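You operate a simulated robot arm through the tools that you are given. There is no shell and no other tool. Be economical: measure what you need, move in short steps, check, and stop when the job is done.

You run a simulated robot arm. Do the job below in one go: nothing can be reset, and whatever is moved stays where it is left.

TASK
Take the blend bottle and put it on the bench at the vial reader. Put the blue cartridge on the top of the far oven. Take the deep green vial and leave it on the top of the near oven. Press the far cool key three times. Fetch the wipe pad from the bench top beside the beige pump and set it on the top of the air unit. Put the dropper bottle that says "DYE" from the bench top beside the beige pump on the silver steel shield there and the dropper bottle labelled "RED" on the bench top beside the far oven. Put the pale green vial on the bench top beside the beige pump away on the bench top beside the near oven. The order is free. Set down upright: blend bottle, deep green vial, dropper bottle, pale green vial.

It is judged by the outcome, as a careful person would: the job done as asked, and still so three seconds after it is handed in. It fails if anything else is knocked over, pushed out of place, dropped, spilled or broken.

THE ROBOT
A 7-joint arm with a two-finger parallel gripper on a trunk, on a base that drives. Base frame: it is fixed to the floor where the robot stands at the start and does not move with it; the origin is under the middle of the robot, x ahead of it, y to its left, z up; the surface under the hand at the start is at about z = 758. Lengths are in mm, angles in degrees, forces in N, time in s.
With the tool pointing down near the work surface it reaches from about 260 to 600 mm from the robot's upright axis, wherever it stands. Its first joint turns from -166.0 to 166.0 degrees. Places, roughly: bench at the vial reader [700, -4300, 800]; bench top beside the far oven [-3400, 600, 800]; bench top beside the near oven [-3400, -100, 800]; blend bottle [500, -250, 750]; blue cartridge (4x4x15 cm) [500, -100, 800]; deep green vial [-3000, 750, 750]; dropper bottle [500, 2500, 750]; far cool key [-3000, 1600, 1000]; pale green vial [500, 3000, 750]; steel shield [500, 2250, 750]; top of the air unit (13x24 cm) [-300, 3720, 840]; top of the far oven (16x12 cm) [-3100, 1560, 1240]; top of the near oven (16x12 cm) [-3120, -500, 1240]; wipe pad (6x6x3 cm) [400, 2500, 800]. Payload 3.4 kg.
Tool frame: the origin (TCP) lies between the finger pads and is the grasp point; the fingertips stand 30 mm ahead of it; z points along the fingers, y is the line along which they close. Largest opening 94 mm; finger width 28, thickness 10; the body of the gripper, 50 by 96 mm, starts 55 mm behind the TCP.
Orientation is told as [roll, pitch, yaw] about the base's x, y, z axes, in that order, counted from this pose: with the fingers straight down and closing along the base's y, the tool's x points along the base's -x, its y along +y and its z along -z.

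THE INTERFACE
- The arm moves only by the tool arm_command. Its argument "targets" is text: rows parted by semicolons, each of 7 numbers parted by spaces: the shift along the tool's x, y, z in mm, then the turn, a rotation vector about the tool's x, y, z in degrees, then the gripper command, from -1 (fully open) to 1 (shut), values between in proportion. In form: dx dy dz rx ry rz grip; .... A call has 1 to 12 rows; each row is the pose to reach, as a shift and turn from the pose commanded when the call began, along the tool's axes at that moment. Rows are played at 5 a second. More than 50 mm and 8.6 degrees between two rows, or a gripper value outside its range, and nothing of the call is played. Where a pose cannot be reached the arm comes as near as it can. A force on the tool above 40 N (or 10 N above the force at the start of the call, whichever is more), or a blocked arm, ends the call early, and 0.2 s more pass. Each finger travels about 72 mm/s and halts on what it meets, pressing with about 45 N; the grip force reading is that of the motor and also rises with nothing between the fingers. The clock runs only during rows and for 0.2 s after the last one: add rows that repeat a pose to give the fingers time. It gives the time, the measured TCP pose, the force on the tool (base axes), the opening and the grip force at its end, in the units of the frame above (readings bear some noise), with the torque about the TCP (base axes, N m) and any sound that the robot's microphone picked up, and new pictures: "pictures" is both (left out), scene, wrist or none.
- Cameras (640 x 400 px; columns grow to the right, rows downward): "scene" is now at [4.7, 108.8, 1505.6]; the picture's right is [-0.54, -0.84, 0.00], its down [-0.64, 0.41, -0.65] and it looks along [0.54, -0.35, -0.76] (base axes); focal length 275 px, centre (320, 200). "wrist" rides on the gripper at [76, 14, -103] in the tool frame; the picture's right is [-0.18, 0.98, 0.00], its down [-0.75, -0.14, -0.64] and it looks along [-0.63, -0.12, 0.77] (tool axes); focal length 243 px, centre (320, 200). There is no depth. A picture from a camera that has moved, and an enlarged one, comes with that camera's place and axes in the base frame and with its lens.
- move_column(by): slides the trunk up (or, below 0, down) by that many mm; the arm and the scene camera ride with it, the base frame stays. It gives what a move gives, with no picture.
- drive_base(legs): drives the robot by 1 to 6 legs, each [ahead, left, turn to the left] in mm, mm and degrees, along the robot's own axes; the way and the turn of a leg run together, so that a leg with both is an arc; at most 1500 mm and 180 degrees a leg. The arm and the cameras ride along, it lands a little off, and it stops where it bumps. It gives what a move gives, and a new picture of the scene camera.
- aim_head(pan, tilt): turns the head with the scene camera to pan (to the left, within 155 degrees either way) and tilt (down, from -29 to 69), counted from straight ahead of the robot. It gives what a move gives, and a new picture of the scene camera.
- enlarge(camera, box): a new picture of the part [left, top, right, bottom] of that camera's present view, enlarged. It takes no simulated time.
- close_job(): hands the job in; it is judged then, once.

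Go step by step. Nothing tells you exact positions but the pictures and the camera data: compare them with the known pose of the tool, close in by small moves and look again before you grip or let go. The budget is 217 turns and 260 pictures, counting those below and the enlarged ones. Unless the task says otherwise, let go and move clear before handing in.

The tools are called after "Request:" by a JSON object that holds its "name" and its "arguments". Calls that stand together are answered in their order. arm_command: Moves the arm, as the interface text tells. Its arguments: {"type":"object","properties":{"targets":{"type":"string"},"pictures":{"type":"string","enum":["both","scene","wrist","none"]}},"required":["targets"]} The other tools are called the same way: move_column (by) slides the trunk up or down; drive_base (legs) drives the base; aim_head (pan, tilt) turns the head that bears the scene camera; enlarge (camera, box) takes an enlarged picture of a part of a camera's view; close_job () hands the job in.

At the start:

```text
time: 0.0
tcp_pos: [393.2, -109.8, 1079.8]
ee_rot: [0.0, 0.0, 0.1]
wrist_force: [0.6, 0.0, 0.6]
moment: [-0.03, -0.01, 0.02]
width: 94.2
grasp_force: 0.0
trunk travel left (down, up): [-175.0, 211.0]
robot x, y, heading: [0.5, 0.2, 0.0]
head pan, tilt: [-32.6, 49.8]
```

scene: 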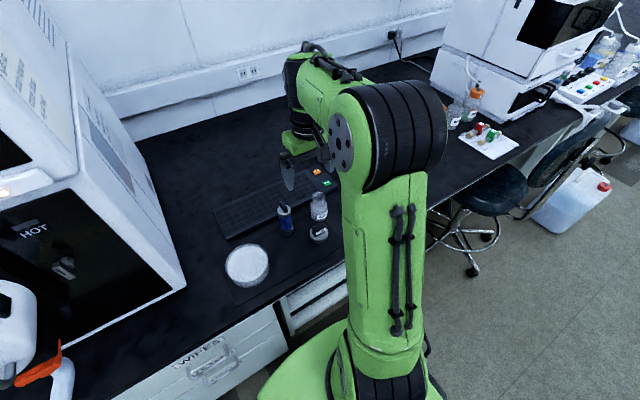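
wrist: 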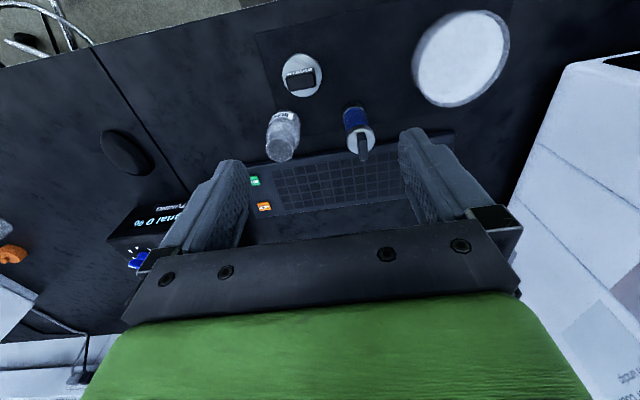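

I see the bench ahead with a clear bottle near (497,-203) and a blue object near (515,-89). I'll enlarge both views to identify them.

Request:
{"name": "enlarge", "arguments": {"camera": "scene", "box": [210, 140, 370, 300]}}

Request:
{"name": "enlarge", "arguments": {"camera": "wrist", "box": [220, 20, 440, 220]}}

```text
2.50 times, centred on (290, 220) of scene
camera zoom: at [4.7, 108.8, 1505.6], right [-0.54, -0.84, 0.0], down [-0.64, 0.41, -0.65], along [0.54, -0.35, -0.76], focal length 686 px, centre (395, 150)
```

zoom: 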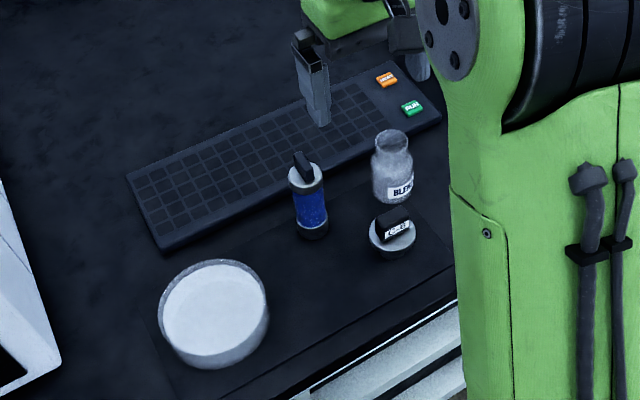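

```text
2.00 times, centred on (330, 120) of wrist
camera zoom: at [317.9, -96.8, 1183.4], right [0.18, 0.98, 0.0], down [0.75, -0.14, 0.64], along [0.63, -0.12, -0.77], focal length 485 px, centre (300, 360)
```

zoom: 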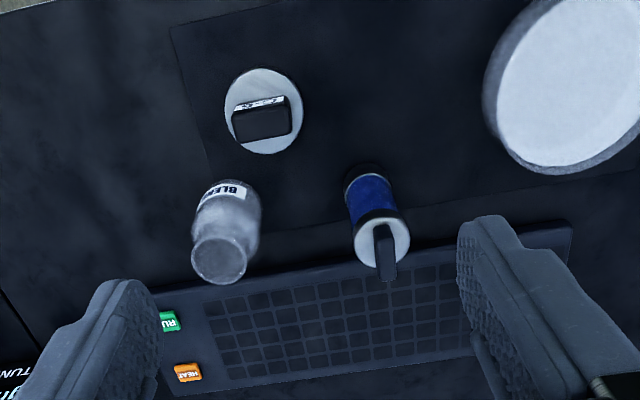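

The clear "BLEND" bottle stands at about (470,-187) with its top near z 873, and the blue cartridge at about (471,-70). Next I move above the bottle with a slight yaw so the fingers clear the small tin.

Request:
{"name": "arm_command", "arguments": {"targets": "-19 -19 30 0 0 6 -1; -38 -38 60 0 0 12 -1; -58 -58 90 0 0 18 -1; -77 -77 125 0 0 25 -1; -77 -77 125 0 0 25 -1"}}

Request:
{"name": "aim_head", "arguments": {"pan": -25, "tilt": 50}}

```text
time: 1.2
tcp_pos: [472.1, -189.8, 955.0]
ee_rot: [0.0, -0.1, -25.3]
wrist_force: [-1.1, 0.7, -0.2]
moment: [0.01, 0.0, 0.03]
width: 93.8
grasp_force: 0.0
trunk travel left (down, up): [-175.0, 211.0]
robot x, y, heading: [-0.6, 0.2, 0.2]
head pan, tilt: [-32.6, 49.8]
camera scene: at [4.1, 109.2, 1505.6], right [-0.54, -0.84, 0.0], down [-0.64, 0.41, -0.65], along [0.54, -0.35, -0.76], focal length 275 px, centre (320, 200)
camera wrist: at [409.8, -143.6, 1058.6], right [0.58, 0.81, 0.0], down [0.62, -0.45, 0.64], along [0.52, -0.37, -0.77], focal length 243 px, centre (320, 200)
```

scene: 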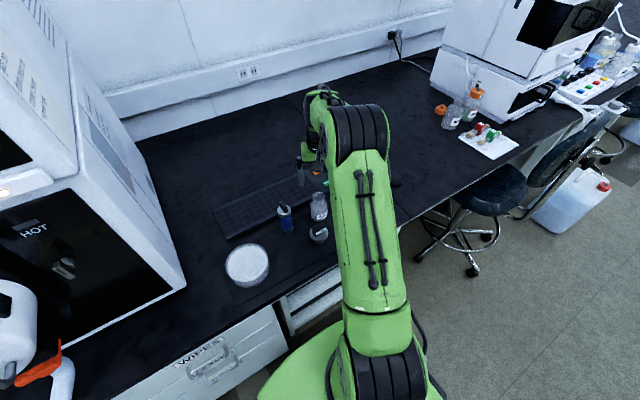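
wrist: 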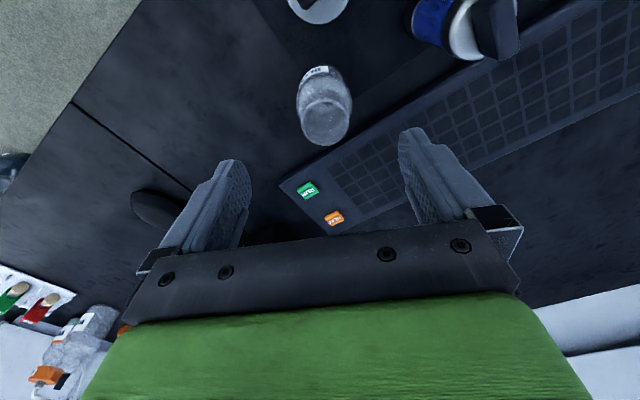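

```text
time: 1.9
tcp_pos: [472.3, -188.4, 956.7]
ee_rot: [0.0, -0.1, -25.0]
wrist_force: [0.6, 0.4, 0.2]
moment: [0.01, -0.02, 0.01]
width: 93.8
grasp_force: 0.0
trunk travel left (down, up): [-175.0, 211.0]
robot x, y, heading: [-1.1, 1.9, 0.1]
head pan, tilt: [-25.0, 50.0]
camera scene: at [9.5, 117.8, 1505.3], right [-0.42, -0.91, 0.0], down [-0.69, 0.32, -0.64], along [0.58, -0.27, -0.77], focal length 275 px, centre (320, 200)
```

scene: 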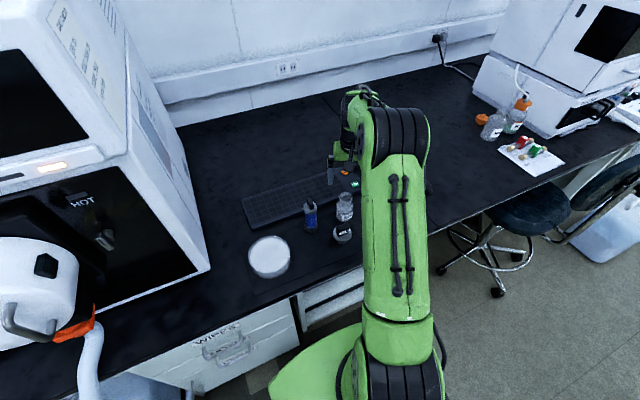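

The bottle appears slightly ahead of the TCP, so I check it enlarged for its height and shoulder.

Request:
{"name": "enlarge", "arguments": {"camera": "wrist", "box": [250, 0, 410, 180]}}

Request:
{"name": "enlarge", "arguments": {"camera": "scene", "box": [290, 160, 390, 260]}}

```text
2.22 times, centred on (330, 90) of wrist
camera zoom: at [410.0, -143.7, 1058.7], right [0.58, 0.81, 0.0], down [0.62, -0.45, 0.64], along [0.52, -0.37, -0.77], focal length 539 px, centre (298, 444)
```

zoom: 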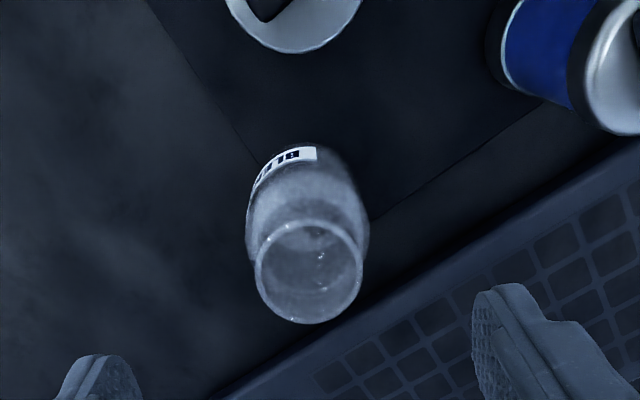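

```text
4.00 times, centred on (340, 210) of scene
camera zoom: at [9.5, 117.8, 1505.3], right [-0.42, -0.91, 0.0], down [-0.69, 0.32, -0.64], along [0.58, -0.27, -0.77], focal length 1098 px, centre (240, 160)
```

zoom: 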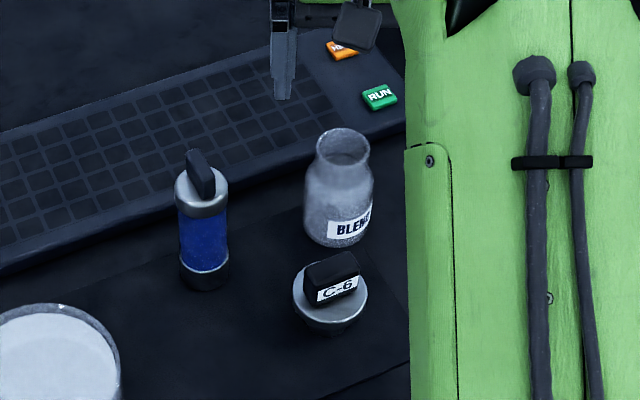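

Bottle top is near z 865 and its body widest up to about z 808, so I descend straight to TCP z ≈ 818 and look before closing.

Request:
{"name": "arm_command", "arguments": {"targets": "0 0 40 0 0 0 -1; 0 0 80 0 0 0 -1; 0 0 115 0 0 0 -1; 0 0 138 0 0 0 -1"}}

```text
time: 2.9
tcp_pos: [472.3, -186.7, 816.2]
ee_rot: [-0.1, -0.1, -25.0]
wrist_force: [0.9, 0.8, 0.3]
moment: [0.0, 0.01, 0.0]
width: 94.1
grasp_force: 0.0
trunk travel left (down, up): [-175.0, 211.0]
robot x, y, heading: [-2.0, -0.2, -0.1]
head pan, tilt: [-25.0, 50.0]
camera scene: at [9.8, 117.8, 1505.3], right [-0.42, -0.91, 0.0], down [-0.69, 0.32, -0.64], along [0.58, -0.27, -0.77], focal length 275 px, centre (320, 200)
camera wrist: at [409.9, -142.2, 919.0], right [0.58, 0.81, 0.0], down [0.62, -0.45, 0.64], along [0.52, -0.37, -0.77], focal length 243 px, centre (320, 200)
```

scene: 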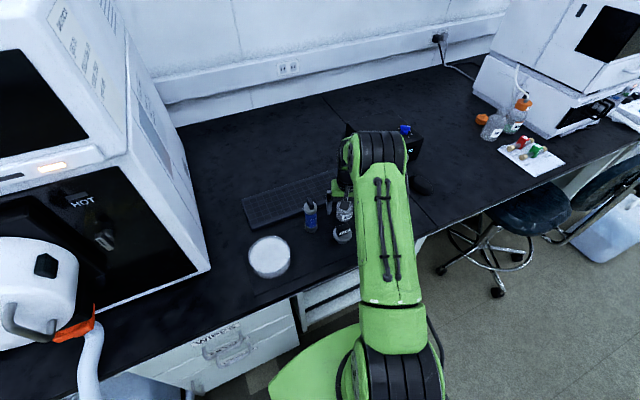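
wrist: 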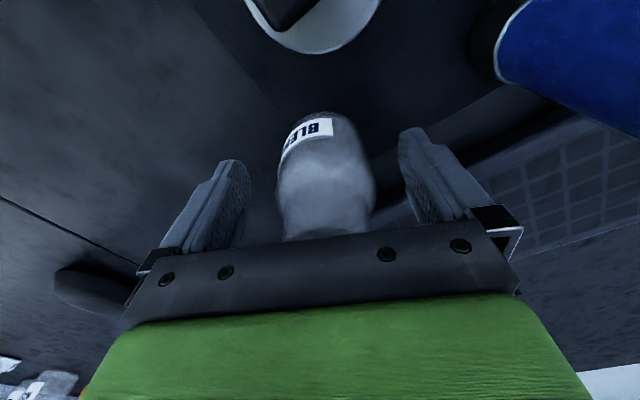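

The bottle sits centred between the fingers. I close and lift it a little.

Request:
{"name": "arm_command", "arguments": {"targets": "0 0 0 0 0 0 0.2; 0 0 0 0 0 0 0.6; 0 0 0 0 0 0 1; 0 0 0 0 0 0 1; 0 0 0 0 0 0 1", "pictures": "wrist"}}

```text
time: 4.1
tcp_pos: [472.1, -185.9, 817.1]
ee_rot: [-0.1, -0.1, -25.0]
wrist_force: [-0.1, -0.5, 0.2]
moment: [0.02, -0.03, 0.01]
width: 59.0
grasp_force: 44.8
trunk travel left (down, up): [-175.0, 211.0]
robot x, y, heading: [2.7, 1.7, -0.1]
head pan, tilt: [-25.0, 50.0]
camera wrist: at [409.8, -142.0, 919.3], right [0.58, 0.81, 0.0], down [0.62, -0.45, 0.64], along [0.52, -0.37, -0.77], focal length 243 px, centre (320, 200)
```

wrist: 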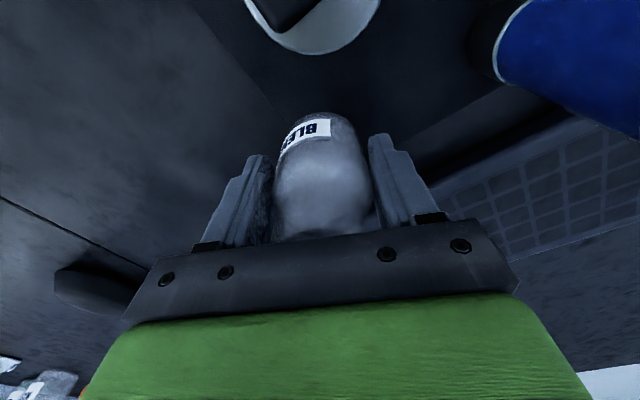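

Gripped at 59 mm. Lifting straight up, then retracting close to the body for driving.

Request:
{"name": "arm_command", "arguments": {"targets": "0 0 -25 0 0 0 1; 0 0 -60 0 0 0 1; 0 0 -100 0 0 0 1; 0 0 -140 0 0 0 1; 0 0 -180 0 0 0 1; 25 5 -215 0 0 -4 1; 60 10 -235 0 0 -10 1; 95 17 -245 0 0 -16 1; 130 24 -250 0 0 -22 1; 150 26 -250 0 0 -25 1", "pictures": "wrist"}}

Request:
{"name": "aim_head", "arguments": {"pan": -90, "tilt": 20}}

```text
time: 6.3
tcp_pos: [345.6, -99.2, 1067.0]
ee_rot: [0.0, 0.0, 0.1]
wrist_force: [-0.2, 0.9, 0.4]
moment: [0.03, -0.01, -0.01]
width: 0.3
grasp_force: 33.1
trunk travel left (down, up): [-175.0, 211.0]
robot x, y, heading: [-1.3, 0.5, -0.2]
head pan, tilt: [-25.0, 50.0]
camera wrist: at [270.4, -85.9, 1169.6], right [0.18, 0.98, 0.0], down [0.75, -0.14, 0.64], along [0.63, -0.12, -0.77], focal length 243 px, centre (320, 200)
```

wrist: 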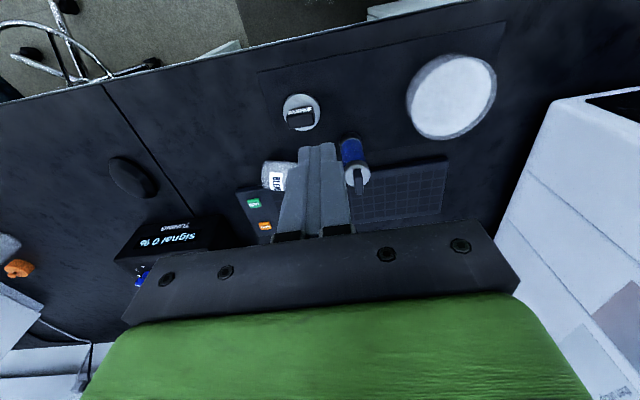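

```text
time: 7.7
tcp_pos: [344.5, -99.8, 1067.6]
ee_rot: [0.1, 0.0, 0.0]
wrist_force: [-0.6, -0.3, -0.1]
moment: [0.01, 0.02, -0.01]
width: 0.0
grasp_force: 32.9
trunk travel left (down, up): [-175.0, 211.0]
robot x, y, heading: [0.5, 1.9, -0.2]
head pan, tilt: [-90.0, 20.0]
camera scene: at [-60.2, 57.3, 1550.9], right [-1.0, 0.0, 0.0], down [0.0, 0.34, -0.94], along [0.0, -0.94, -0.34], focal length 275 px, centre (320, 200)
```

scene: 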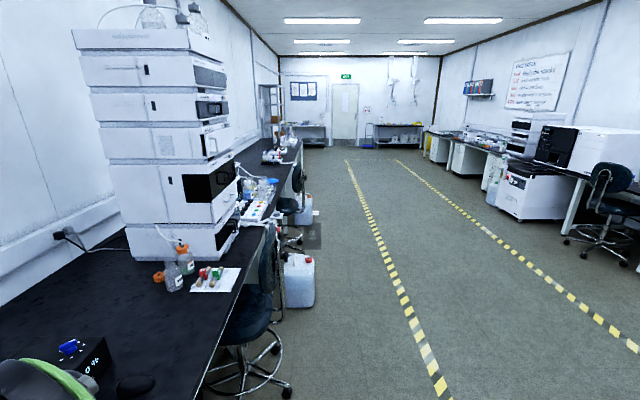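

The bottle slipped out of the grip (opening 0). I must look at how it stands now.

Request:
{"name": "enlarge", "arguments": {"camera": "wrist", "box": [230, 80, 430, 240]}}

Request:
{"name": "aim_head", "arguments": {"pan": -25, "tilt": 50}}

Request:
{"name": "enlarge", "arguments": {"camera": "scene", "box": [290, 160, 390, 260]}}

```text
2.50 times, centred on (330, 160) of wrist
camera zoom: at [271.2, -86.2, 1169.5], right [0.18, 0.98, 0.0], down [0.75, -0.14, 0.64], along [0.63, -0.12, -0.77], focal length 606 px, centre (295, 300)
```

zoom: 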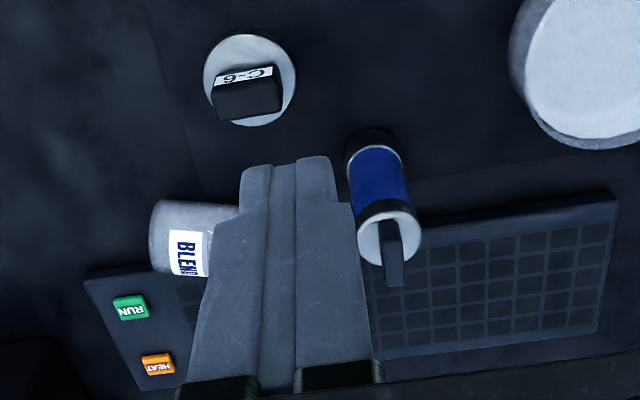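

```text
time: 9.0
tcp_pos: [347.2, -100.3, 1066.4]
ee_rot: [-0.1, 0.0, 0.0]
wrist_force: [-1.2, 0.8, 0.3]
moment: [-0.01, 0.0, 0.0]
width: 0.0
grasp_force: 33.3
trunk travel left (down, up): [-175.0, 211.0]
robot x, y, heading: [2.3, 0.6, -0.0]
head pan, tilt: [-25.0, 50.0]
camera scene: at [9.5, 117.8, 1505.4], right [-0.42, -0.91, 0.0], down [-0.69, 0.32, -0.64], along [0.58, -0.27, -0.77], focal length 275 px, centre (320, 200)
```

scene: 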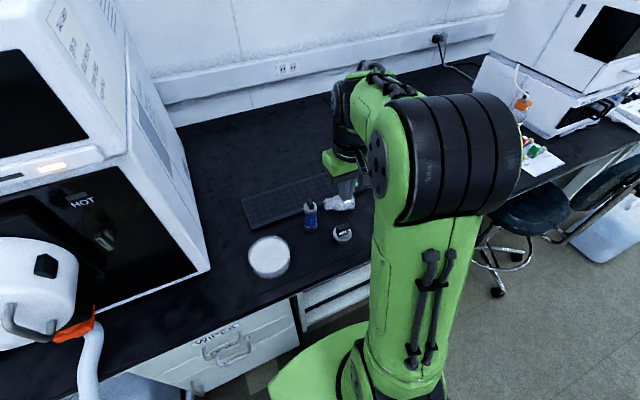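

```text
4.00 times, centred on (340, 210) of scene
camera zoom: at [9.5, 117.8, 1505.4], right [-0.42, -0.91, 0.0], down [-0.69, 0.32, -0.64], along [0.58, -0.27, -0.77], focal length 1098 px, centre (240, 160)
```

zoom: 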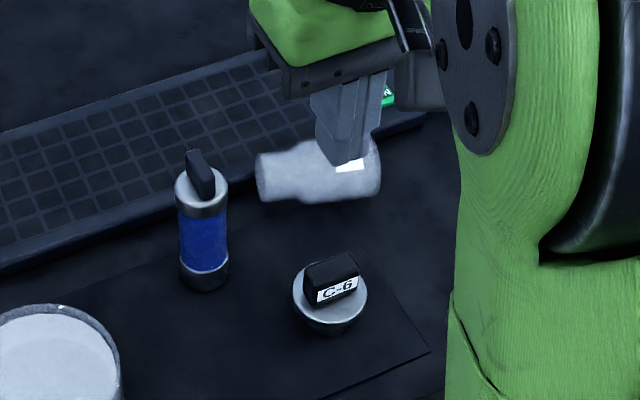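

The bottle lies on its side by the keyboard, mouth towards +y. I open and shift the gripper over it to measure it carefully.

Request:
{"name": "arm_command", "arguments": {"targets": "0 -40 0 0 0 0 0; -20 -80 0 0 0 0 -1; -50 -110 0 0 0 0 -1; -60 -120 0 0 0 0 -1; -60 -120 0 0 0 0 -1", "pictures": "scene"}}

Request:
{"name": "enlarge", "arguments": {"camera": "wrist", "box": [230, 60, 430, 220]}}

Request:
{"name": "enlarge", "arguments": {"camera": "scene", "box": [290, 160, 390, 260]}}

```text
time: 10.2
tcp_pos: [405.7, -221.6, 1067.2]
ee_rot: [-0.1, 0.0, 0.0]
wrist_force: [-0.3, 0.0, -0.2]
moment: [-0.03, -0.02, 0.03]
width: 94.0
grasp_force: 0.0
trunk travel left (down, up): [-175.0, 211.0]
robot x, y, heading: [-2.4, 2.1, -0.1]
head pan, tilt: [-25.0, 50.0]
camera scene: at [9.6, 117.8, 1505.3], right [-0.42, -0.91, 0.0], down [-0.69, 0.32, -0.64], along [0.58, -0.27, -0.77], focal length 275 px, centre (320, 200)
```

scene: 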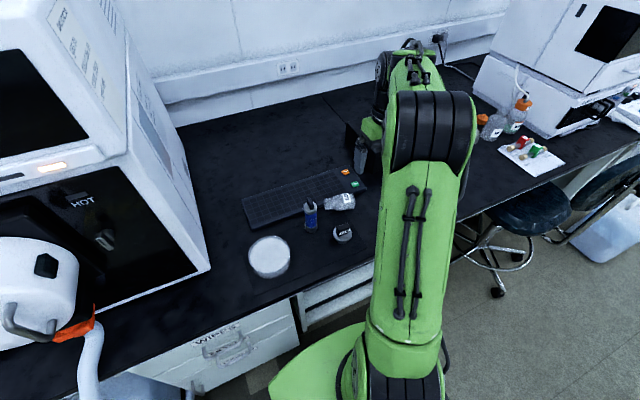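

```text
2.50 times, centred on (330, 140) of wrist
camera zoom: at [330.6, -207.1, 1169.5], right [0.18, 0.98, 0.0], down [0.75, -0.14, 0.64], along [0.63, -0.12, -0.77], focal length 606 px, centre (295, 350)
```

zoom: 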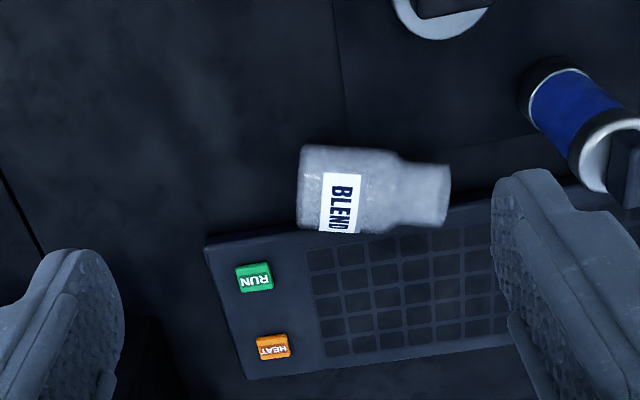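

```text
4.00 times, centred on (340, 210) of scene
camera zoom: at [9.6, 117.8, 1505.3], right [-0.42, -0.91, 0.0], down [-0.69, 0.32, -0.64], along [0.58, -0.27, -0.77], focal length 1098 px, centre (240, 160)
```

zoom: 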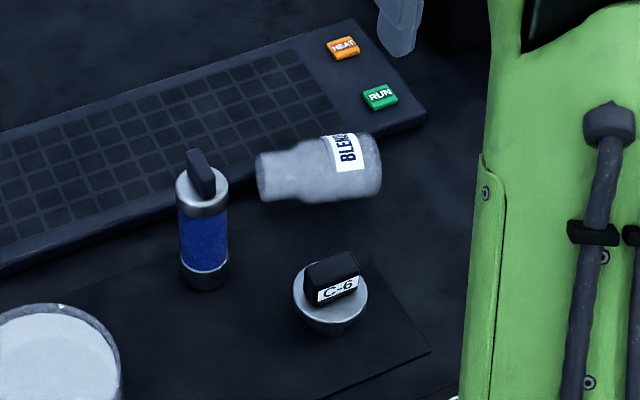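

The bottle lies at about (511,-207) against the keyboard. Righting it needs room where the cartridge stands, so I'll carry the cartridge away first; moving above it now.

Request:
{"name": "arm_command", "arguments": {"targets": "-16 38 10 0 0 0 -1; -32 75 25 0 0 0 -1; -48 112 40 0 0 0 -1; -66 150 60 0 0 0 -1; -66 150 60 0 0 0 -1", "pictures": "wrist"}}

Request:
{"name": "enlarge", "arguments": {"camera": "wrist", "box": [240, 20, 440, 180]}}

```text
time: 11.4
tcp_pos: [470.3, -68.5, 1007.5]
ee_rot: [0.0, 0.0, -0.1]
wrist_force: [1.0, 0.3, 0.6]
moment: [0.0, -0.01, 0.02]
width: 94.1
grasp_force: 0.1
trunk travel left (down, up): [-175.0, 211.0]
robot x, y, heading: [-2.6, 0.7, -0.2]
head pan, tilt: [-25.0, 50.0]
camera wrist: at [395.2, -55.8, 1109.8], right [0.18, 0.98, 0.0], down [0.75, -0.14, 0.64], along [0.63, -0.12, -0.77], focal length 243 px, centre (320, 200)
```

wrist: 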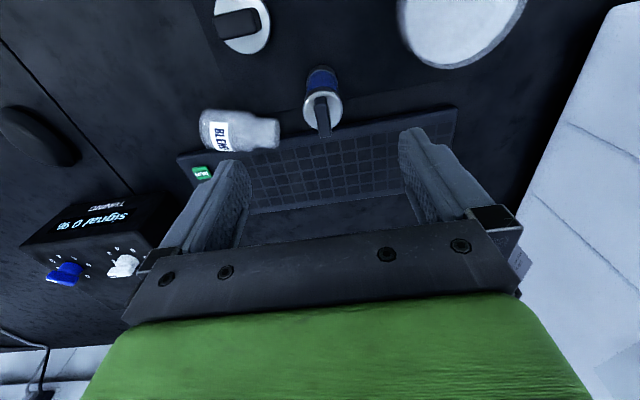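

```text
2.50 times, centred on (340, 100) of wrist
camera zoom: at [395.2, -55.8, 1109.8], right [0.18, 0.98, 0.0], down [0.75, -0.14, 0.64], along [0.63, -0.12, -0.77], focal length 606 px, centre (270, 450)
```

zoom: 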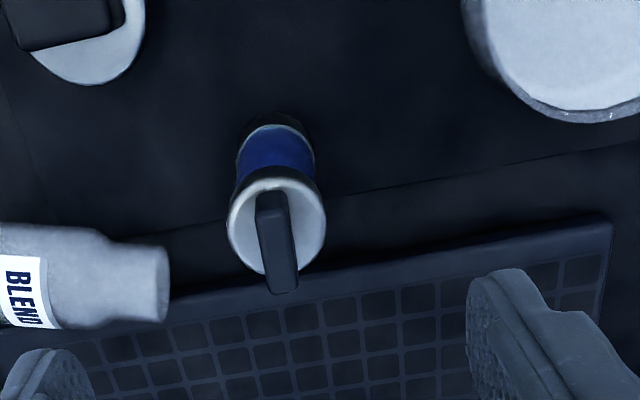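

The cartridge's ring top is at about (482,-70,864), handle top near 908. Descending to TCP z ≈ 862 centred on it.

Request:
{"name": "arm_command", "arguments": {"targets": "-12 -2 35 0 0 0 -1; -12 -2 75 0 0 0 -1; -12 -2 110 0 0 0 -1; -12 -2 144 0 0 0 -1; -12 -2 144 0 0 0 -1", "pictures": "both"}}

```text
time: 12.6
tcp_pos: [485.2, -72.9, 863.0]
ee_rot: [0.0, 0.0, 0.0]
wrist_force: [0.0, -0.7, -0.5]
moment: [0.02, -0.01, 0.01]
width: 94.1
grasp_force: 0.0
trunk travel left (down, up): [-175.0, 211.0]
robot x, y, heading: [-2.1, 2.7, -0.1]
head pan, tilt: [-25.0, 50.0]
camera scene: at [9.3, 117.9, 1505.4], right [-0.42, -0.91, 0.0], down [-0.69, 0.32, -0.64], along [0.58, -0.27, -0.77], focal length 275 px, centre (320, 200)
camera wrist: at [409.3, -58.8, 966.1], right [0.18, 0.98, 0.0], down [0.75, -0.14, 0.64], along [0.63, -0.12, -0.77], focal length 243 px, centre (320, 200)
```

scene: 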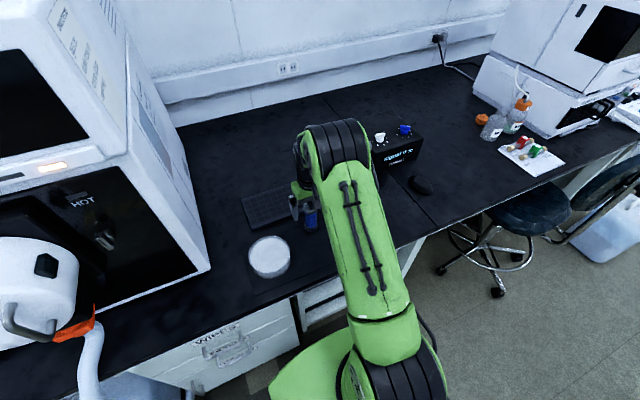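
wrist: 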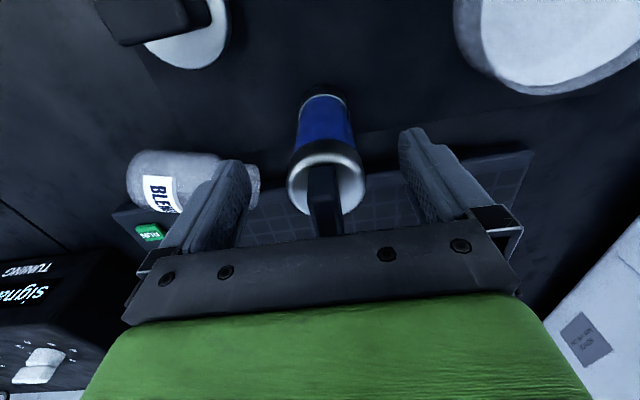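

The ring sits right at the TCP. Closing and lifting slowly.

Request:
{"name": "arm_command", "arguments": {"targets": "0 2 0 0 0 0 0.2; 0 2 0 0 0 0 0.6; 0 2 0 0 0 0 1; 0 2 0 0 0 0 1; 0 2 0 0 0 0 1; 0 2 -5 0 0 0 1; 0 2 -15 0 0 0 1; 0 2 -25 0 0 0 1", "pictures": "wrist"}}

```text
time: 14.4
tcp_pos: [483.3, -70.5, 889.1]
ee_rot: [0.1, 0.0, 0.1]
wrist_force: [0.2, 0.1, -2.9]
moment: [-0.02, 0.02, 0.02]
width: 40.3
grasp_force: 45.4
trunk travel left (down, up): [-175.0, 211.0]
robot x, y, heading: [-0.5, 2.4, -0.0]
head pan, tilt: [-25.0, 50.0]
camera wrist: at [408.0, -57.3, 991.4], right [0.18, 0.98, 0.0], down [0.75, -0.14, 0.64], along [0.63, -0.12, -0.77], focal length 243 px, centre (320, 200)
```

wrist: 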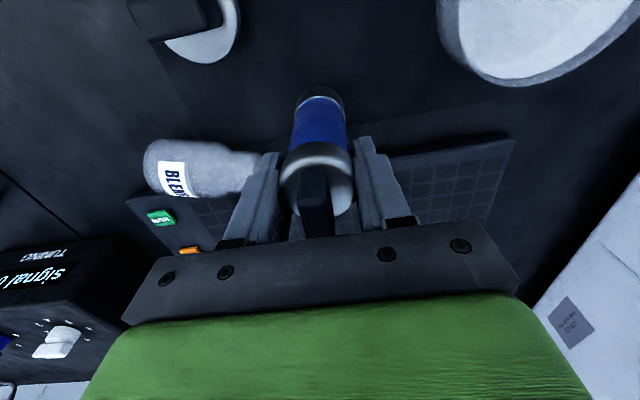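

Held at 40 mm, weighing about 3 N. Lifting further and retracting for the drive.

Request:
{"name": "arm_command", "arguments": {"targets": "0 0 -25 0 0 0 1; 0 0 -60 0 0 0 1; 0 0 -95 0 0 0 1; 0 0 -130 0 0 0 1; 15 5 -160 0 0 0 1; 45 15 -180 0 0 0 1; 75 30 -190 0 0 0 1; 105 45 -195 0 0 0 1; 135 60 -195 0 0 0 1; 150 70 -195 0 0 0 1", "pictures": "wrist"}}

Request:
{"name": "aim_head", "arguments": {"pan": 90, "tilt": 20}}

Request:
{"name": "aim_head", "arguments": {"pan": 150, "tilt": 20}}

```text
time: 16.6
tcp_pos: [332.0, 0.7, 1083.5]
ee_rot: [0.1, 0.0, 0.1]
wrist_force: [-0.2, 0.6, -1.7]
moment: [-0.02, -0.01, 0.0]
width: 39.9
grasp_force: 44.4
trunk travel left (down, up): [-175.0, 211.0]
robot x, y, heading: [-2.0, -2.8, 0.1]
head pan, tilt: [-25.0, 50.0]
camera wrist: at [256.8, 14.3, 1185.6], right [0.18, 0.98, 0.0], down [0.75, -0.14, 0.64], along [0.63, -0.12, -0.77], focal length 243 px, centre (320, 200)
```

wrist: 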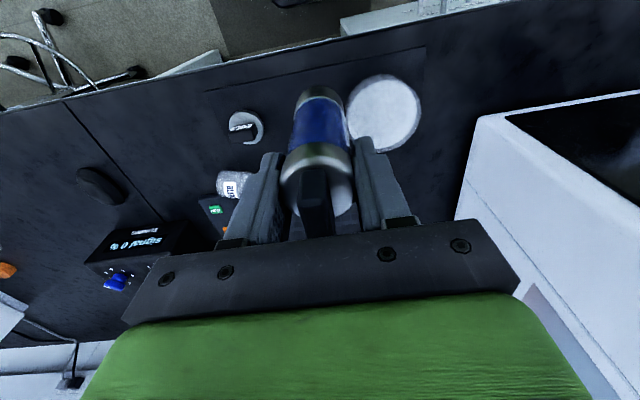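

```text
time: 18.6
tcp_pos: [332.9, 0.4, 1083.2]
ee_rot: [0.0, 0.0, 0.0]
wrist_force: [1.0, -0.4, -1.8]
moment: [0.04, 0.0, 0.0]
width: 39.9
grasp_force: 45.0
trunk travel left (down, up): [-175.0, 211.0]
robot x, y, heading: [-0.5, 1.7, 0.1]
head pan, tilt: [90.0, 20.0]
camera scene: at [-60.1, 243.6, 1550.9], right [1.0, 0.0, 0.0], down [0.0, -0.34, -0.94], along [0.0, 0.94, -0.34], focal length 275 px, centre (320, 200)
```

scene: 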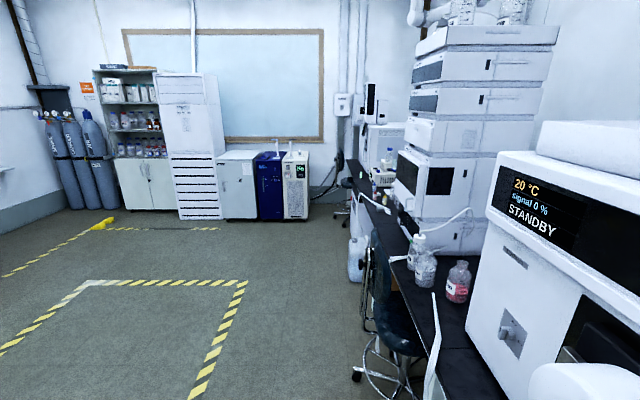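

```text
time: 19.9
tcp_pos: [333.9, 0.4, 1082.2]
ee_rot: [0.0, 0.0, 0.0]
wrist_force: [0.2, 0.3, -2.6]
moment: [0.03, -0.02, 0.08]
width: 39.8
grasp_force: 44.7
trunk travel left (down, up): [-175.0, 211.0]
robot x, y, heading: [-4.4, 0.4, -0.2]
head pan, tilt: [150.0, 20.0]
camera scene: at [-140.7, 197.1, 1550.9], right [0.5, 0.87, 0.0], down [0.3, -0.17, -0.94], along [-0.81, 0.47, -0.34], focal length 275 px, centre (320, 200)
```

scene: 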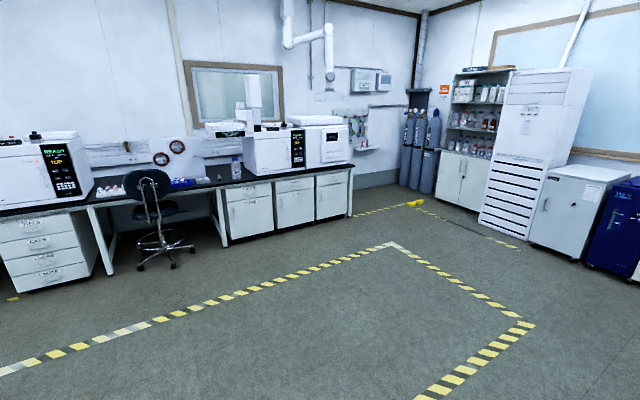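

The way across to the opposite bench is clear; the far oven is at about (-3100,1560). I drive there backwards/sideways and turn to face it.

Request:
{"name": "drive_base", "arguments": {"legs": [[-1100, 780, 0], [-1000, 780, 0], [0, 0, 180]]}}

Request:
{"name": "aim_head", "arguments": {"pan": 0, "tilt": 25}}

```text
time: 40.0
tcp_pos: [-2410.3, 1586.9, 1082.3]
ee_rot: [0.0, 0.0, -179.1]
wrist_force: [0.3, 0.5, -2.0]
moment: [0.02, 0.02, 0.02]
width: 39.4
grasp_force: 44.4
trunk travel left (down, up): [-175.0, 211.0]
robot x, y, heading: [-2078.8, 1589.0, -179.3]
head pan, tilt: [150.0, 20.0]
camera scene: at [-1934.8, 1394.7, 1550.9], right [-0.49, -0.87, 0.0], down [-0.3, 0.17, -0.94], along [0.82, -0.46, -0.34], focal length 275 px, centre (320, 200)
```

scene: 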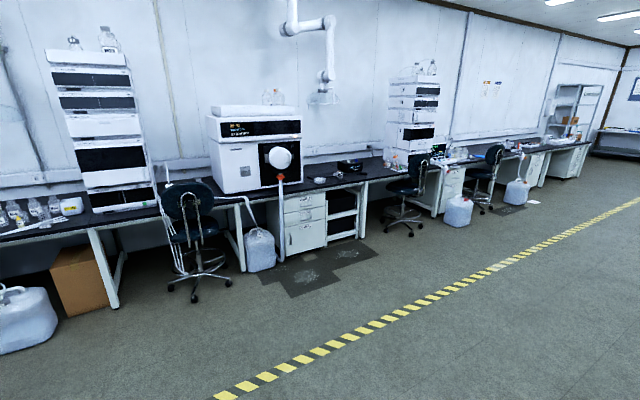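

```text
time: 42.3
tcp_pos: [-2411.0, 1586.2, 1082.6]
ee_rot: [-0.1, 0.1, -179.1]
wrist_force: [0.3, -0.2, -2.9]
moment: [0.02, -0.05, 0.02]
width: 39.5
grasp_force: 45.2
trunk travel left (down, up): [-175.0, 211.0]
robot x, y, heading: [-2080.1, 1591.5, -178.8]
head pan, tilt: [0.0, 25.0]
camera scene: at [-2108.3, 1438.4, 1542.8], right [-0.02, 1.0, 0.0], down [0.42, 0.01, -0.91], along [-0.91, -0.02, -0.42], focal length 275 px, centre (320, 200)
```

scene: 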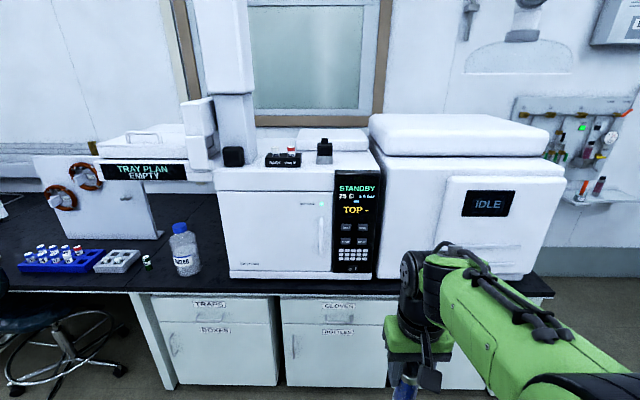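

The far oven (GC) stands ahead; I enlarge its panel and top.

Request:
{"name": "enlarge", "arguments": {"camera": "scene", "box": [200, 110, 400, 290]}}

Request:
{"name": "enlarge", "arguments": {"camera": "scene", "box": [320, 170, 400, 280]}}

Request:
{"name": "enlarge", "arguments": {"camera": "scene", "box": [0, 140, 220, 300]}}

```text
2.22 times, centred on (300, 200) of scene
camera zoom: at [-2108.3, 1438.4, 1542.8], right [-0.02, 1.0, 0.0], down [0.42, 0.01, -0.91], along [-0.91, -0.02, -0.42], focal length 610 px, centre (364, 200)
```

zoom: 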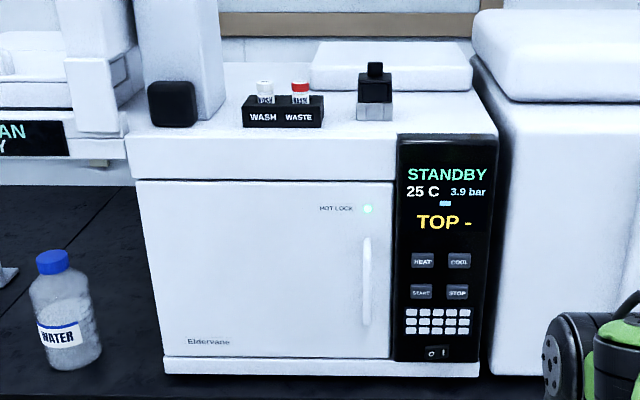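

```text
3.64 times, centred on (360, 225) of scene
camera zoom: at [-2108.3, 1438.4, 1542.8], right [-0.02, 1.0, 0.0], down [0.42, 0.01, -0.91], along [-0.91, -0.02, -0.42], focal length 998 px, centre (174, 109)
```

zoom: 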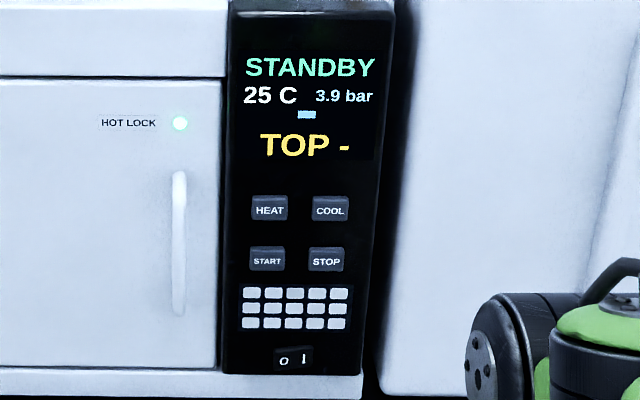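

```text
2.50 times, centred on (110, 220) of scene
camera zoom: at [-2108.3, 1438.4, 1542.8], right [-0.02, 1.0, 0.0], down [0.42, 0.01, -0.91], along [-0.91, -0.02, -0.42], focal length 686 px, centre (845, 150)
```

zoom: 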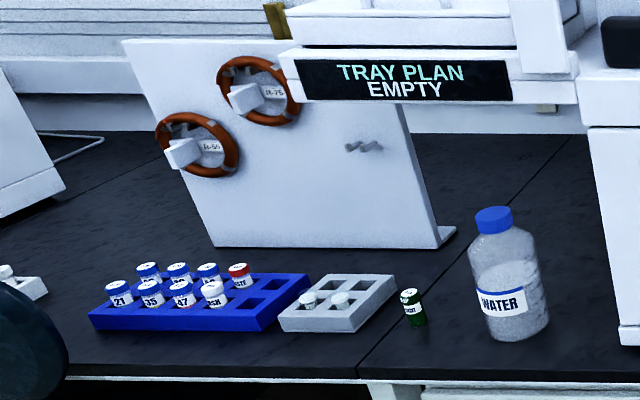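

The COOL key is at about (-3033,1584,1000) and the free oven-top patch lies right of the black module. I raise trunk and arm before approaching.

Request:
{"name": "move_column", "arguments": {"by": 210}}

Request:
{"name": "arm_command", "arguments": {"targets": "0 0 -35 0 0 0 1; 0 0 -70 0 0 0 1; 0 0 -105 0 0 0 1; 0 0 -135 0 0 0 1; 0 0 -135 0 0 0 1", "pictures": "scene"}}

```text
time: 44.6
tcp_pos: [-2410.0, 1587.7, 1293.3]
ee_rot: [-0.1, 0.1, -179.2]
wrist_force: [0.2, -0.3, -2.6]
moment: [-0.05, 0.05, 0.03]
width: 39.4
grasp_force: 45.3
trunk travel left (down, up): [-385.0, 1.0]
robot x, y, heading: [-2080.1, 1592.9, -179.3]
head pan, tilt: [0.0, 25.0]
```

```text
time: 45.8
tcp_pos: [-2410.7, 1586.1, 1426.5]
ee_rot: [0.0, 0.0, -179.0]
wrist_force: [0.5, 0.1, -2.6]
moment: [-0.01, 0.03, 0.02]
width: 39.5
grasp_force: 45.6
trunk travel left (down, up): [-385.0, 1.0]
robot x, y, heading: [-2077.6, 1591.3, -179.4]
head pan, tilt: [0.0, 25.0]
camera scene: at [-2108.5, 1438.4, 1752.0], right [-0.02, 1.0, 0.0], down [0.42, 0.01, -0.91], along [-0.91, -0.01, -0.42], focal length 275 px, centre (320, 200)
```

scene: 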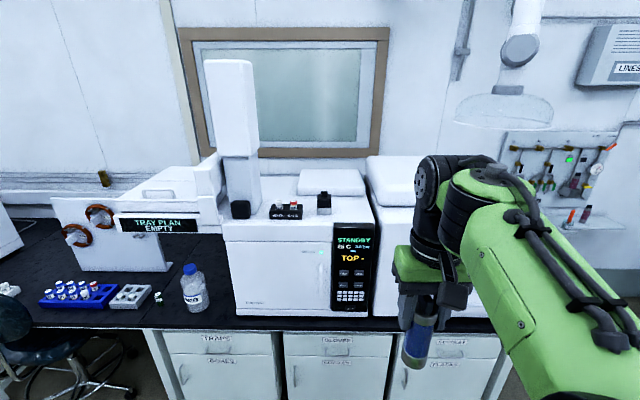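

Now driving up to the bench in front of the far oven, then looking with the wrist camera.

Request:
{"name": "drive_base", "arguments": {"legs": [[550, 25, 0]]}}

Request:
{"name": "arm_command", "arguments": {"targets": "0 0 0 0 0 0 1", "pictures": "wrist"}}

Request:
{"name": "aim_head", "arguments": {"pan": 0, "tilt": 45}}

```text
time: 49.0
tcp_pos: [-2964.2, 1555.3, 1426.8]
ee_rot: [0.0, 0.0, -179.2]
wrist_force: [0.2, -0.2, -1.6]
moment: [0.0, -0.01, 0.0]
width: 39.2
grasp_force: 44.8
trunk travel left (down, up): [-385.0, 1.0]
robot x, y, heading: [-2633.8, 1558.0, -179.3]
head pan, tilt: [0.0, 25.0]
camera scene: at [-2663.0, 1405.4, 1752.0], right [-0.01, 1.0, 0.0], down [0.42, 0.01, -0.91], along [-0.91, -0.01, -0.42], focal length 275 px, centre (320, 200)
```

scene: 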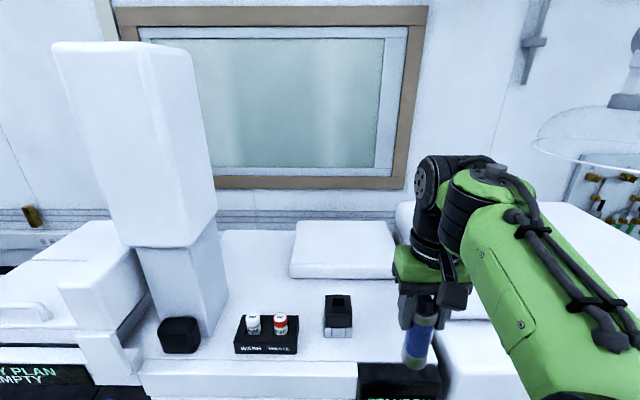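

```text
time: 49.4
tcp_pos: [-2963.6, 1555.0, 1428.3]
ee_rot: [-0.1, 0.0, -179.3]
wrist_force: [-0.1, -0.8, -2.1]
moment: [-0.02, 0.01, -0.02]
width: 39.1
grasp_force: 45.3
trunk travel left (down, up): [-385.0, 1.0]
robot x, y, heading: [-2636.1, 1559.2, -179.4]
head pan, tilt: [0.0, 25.0]
camera wrist: at [-2886.0, 1541.7, 1530.0], right [-0.17, -0.99, 0.0], down [-0.76, 0.13, 0.64], along [-0.63, 0.11, -0.77], focal length 243 px, centre (320, 200)
```

wrist: 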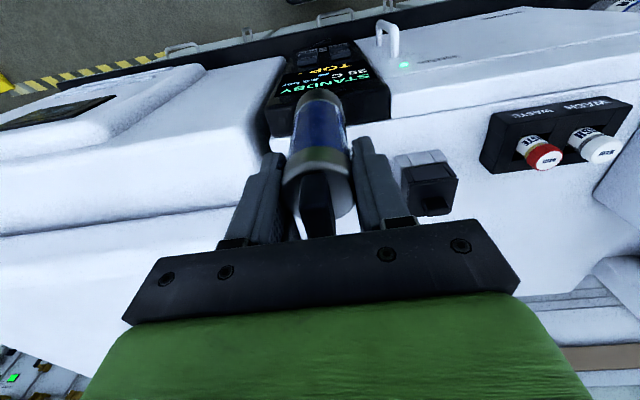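

```text
time: 50.2
tcp_pos: [-2963.4, 1555.8, 1427.9]
ee_rot: [0.1, 0.0, -179.3]
wrist_force: [-0.1, -0.6, -2.4]
moment: [0.01, -0.03, 0.0]
width: 39.4
grasp_force: 45.2
trunk travel left (down, up): [-385.0, 1.0]
robot x, y, heading: [-2631.2, 1561.3, -179.2]
head pan, tilt: [0.0, 45.0]
camera scene: at [-2652.1, 1405.6, 1721.5], right [-0.01, 1.0, 0.0], down [0.71, 0.01, -0.71], along [-0.71, -0.01, -0.71], focal length 275 px, centre (320, 200)
```

scene: 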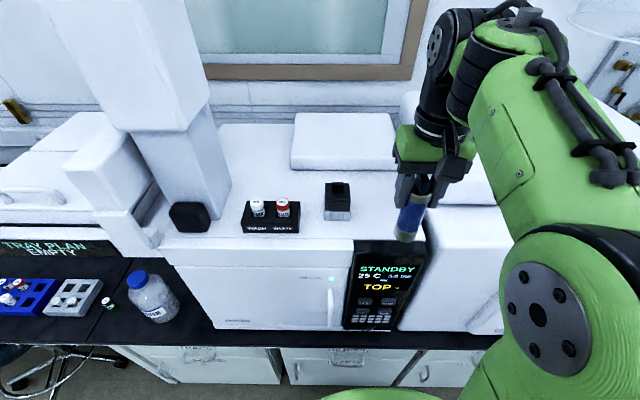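

The free strip on the oven top spans about y 1475–1615, x -3017 to -3240. I move the cartridge above (-3105,1550) and lower part-way.

Request:
{"name": "arm_command", "arguments": {"targets": "-40 2 0 0 0 0 1; -80 4 0 0 0 0 1; -115 5 0 0 0 0 1; -142 6 5 0 0 0 1; -142 6 30 0 0 0 1; -142 6 50 0 0 0 1; -142 6 50 0 0 0 1"}}

```text
time: 51.2
tcp_pos: [-3113.4, 1547.8, 1420.9]
ee_rot: [-0.1, -1.6, -179.3]
wrist_force: [-28.2, -3.4, -39.2]
moment: [0.5, -0.18, -0.35]
width: 39.5
grasp_force: 45.2
trunk travel left (down, up): [-385.0, 1.0]
robot x, y, heading: [-2636.1, 1564.0, -179.2]
head pan, tilt: [0.0, 45.0]
stopped in row 5: the force on the tool passed its limit at 132 N (the readings are from after the stop); the commanded pose is now the measured one
camera scene: at [-2655.1, 1405.5, 1721.4], right [-0.01, 1.0, 0.0], down [0.71, 0.01, -0.71], along [-0.71, -0.01, -0.71], focal length 275 px, centre (320, 200)
camera wrist: at [-3032.5, 1533.7, 1520.9], right [-0.17, -0.99, 0.0], down [-0.74, 0.13, 0.66], along [-0.65, 0.11, -0.75], focal length 243 px, centre (320, 200)
```

scene: 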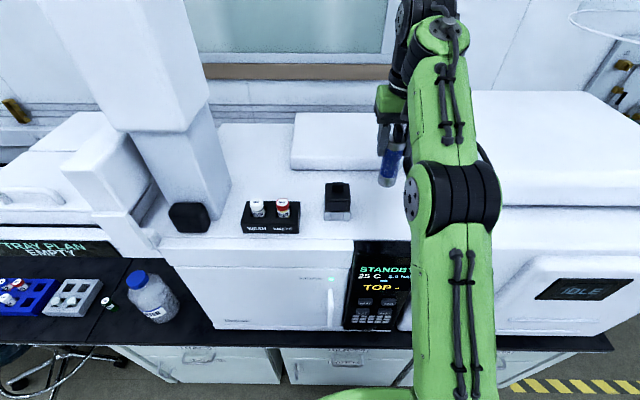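
wrist: 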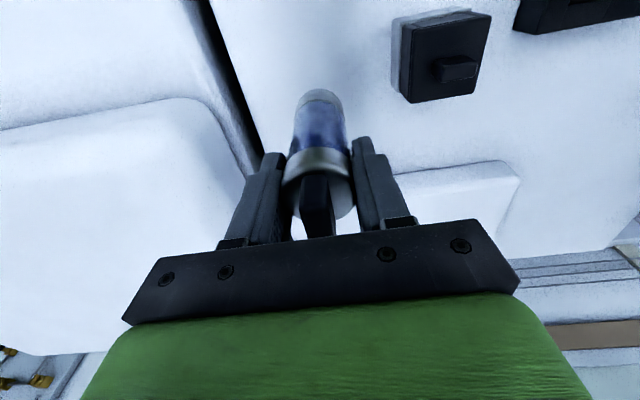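

A force stop with nothing obviously touching. I take a neutral reading before moving on.

Request:
{"name": "arm_command", "arguments": {"targets": "0 0 0 0 0 0 1; 0 0 0 0 0 0 1", "pictures": "none"}}

Request:
{"name": "enlarge", "arguments": {"camera": "scene", "box": [330, 60, 490, 220]}}

Request:
{"name": "enlarge", "arguments": {"camera": "wrist", "box": [200, 50, 440, 250]}}

```text
time: 51.8
tcp_pos: [-3108.8, 1547.3, 1421.1]
ee_rot: [0.0, -1.6, -179.4]
wrist_force: [-32.5, -6.8, -49.4]
moment: [0.98, 0.19, -0.69]
width: 39.5
grasp_force: 45.3
trunk travel left (down, up): [-385.0, 1.0]
robot x, y, heading: [-2630.8, 1560.3, -179.4]
head pan, tilt: [0.0, 45.0]
```

```text
2.50 times, centred on (410, 140) of scene
camera zoom: at [-2651.8, 1405.6, 1721.5], right [-0.01, 1.0, 0.0], down [0.71, 0.01, -0.71], along [-0.71, -0.01, -0.71], focal length 686 px, centre (95, 350)
```

zoom: 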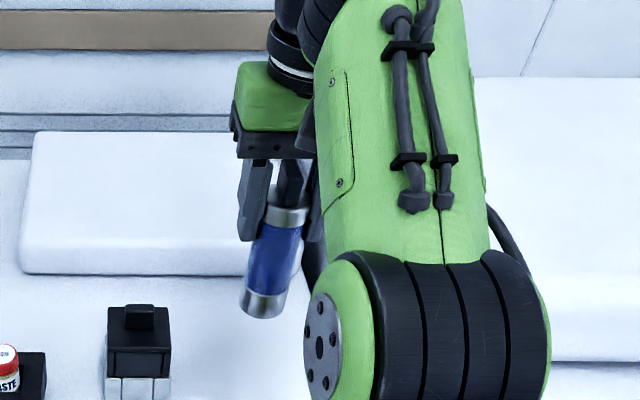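

```text
2.00 times, centred on (320, 150) of wrist
camera zoom: at [-3029.6, 1533.9, 1521.8], right [-0.17, -0.99, 0.01], down [-0.74, 0.13, 0.66], along [-0.65, 0.11, -0.75], focal length 485 px, centre (320, 300)
```

zoom: 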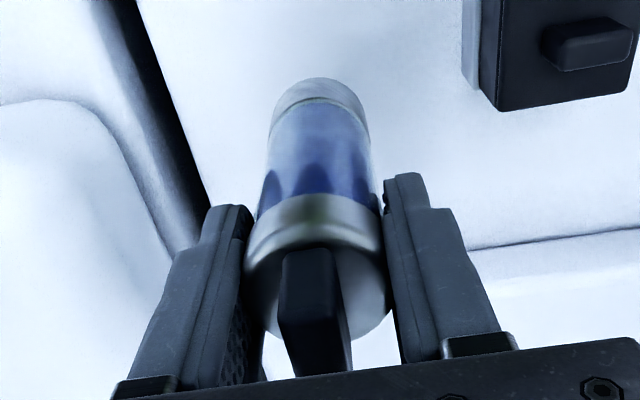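

The forces push the hand down and away from the robot: the hand is probably against the arm's own forearm at this height. I back off, then lower by arm at shorter reach.

Request:
{"name": "arm_command", "arguments": {"targets": "20 0 0 0 0 0 1; 45 0 0 0 1.6 0 1; 70 0 0 0 1.6 0 1; 70 0 0 0 1.6 0 1", "pictures": "scene"}}

```text
time: 52.8
tcp_pos: [-3039.3, 1550.4, 1420.4]
ee_rot: [0.0, 0.4, -179.3]
wrist_force: [0.4, -0.7, -2.2]
moment: [0.01, -0.01, -0.03]
width: 39.5
grasp_force: 44.8
trunk travel left (down, up): [-385.0, 1.0]
robot x, y, heading: [-2633.0, 1558.1, -179.1]
head pan, tilt: [0.0, 45.0]
camera scene: at [-2653.3, 1405.6, 1721.4], right [-0.01, 1.0, 0.0], down [0.71, 0.01, -0.71], along [-0.71, -0.01, -0.71], focal length 275 px, centre (320, 200)
```

scene: 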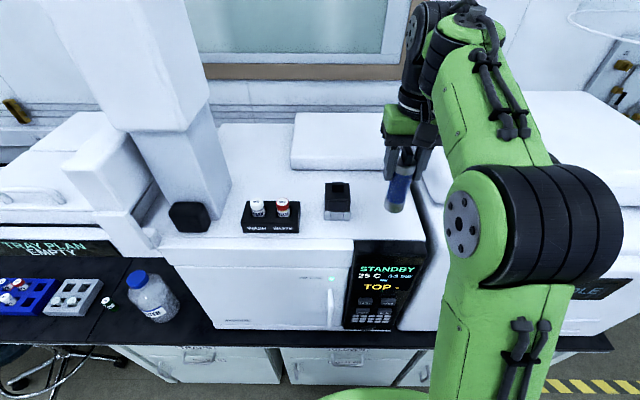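

Free again. Lowering here, then extending in small steps.

Request:
{"name": "arm_command", "arguments": {"targets": "0 0 20 0 -0.4 0 1; 0 0 40 0 -0.4 0 1; 0 0 52 0 -0.4 0 1; -25 0 52 0 -0.4 0 1; -50 0 52 0 -0.4 0 1; -66 0 52 0 -0.4 0 1; -66 0 52 0 -0.4 0 1"}}

```text
time: 54.4
tcp_pos: [-3103.8, 1547.3, 1365.3]
ee_rot: [0.0, -0.2, -179.2]
wrist_force: [-0.6, 0.0, -1.5]
moment: [-0.01, 0.01, 0.0]
width: 39.4
grasp_force: 45.0
trunk travel left (down, up): [-385.0, 1.0]
robot x, y, heading: [-2633.7, 1557.9, -179.2]
head pan, tilt: [0.0, 45.0]
camera scene: at [-2651.8, 1405.6, 1721.5], right [-0.01, 1.0, 0.0], down [0.71, 0.01, -0.71], along [-0.71, -0.01, -0.71], focal length 275 px, centre (320, 200)
camera wrist: at [-3026.7, 1533.5, 1468.9], right [-0.17, -0.99, 0.0], down [-0.75, 0.13, 0.64], along [-0.63, 0.11, -0.77], focal length 243 px, centre (320, 200)
```

scene: 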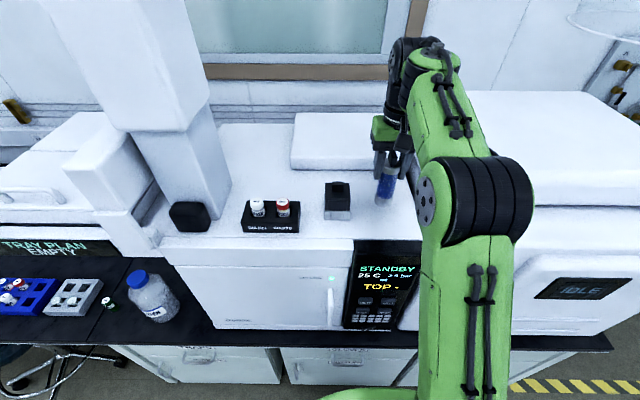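
wrist: 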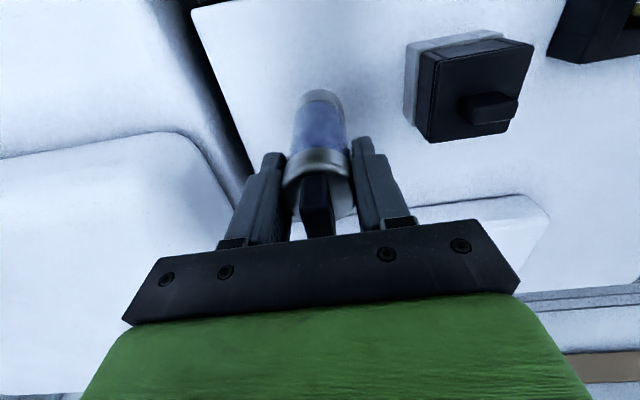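

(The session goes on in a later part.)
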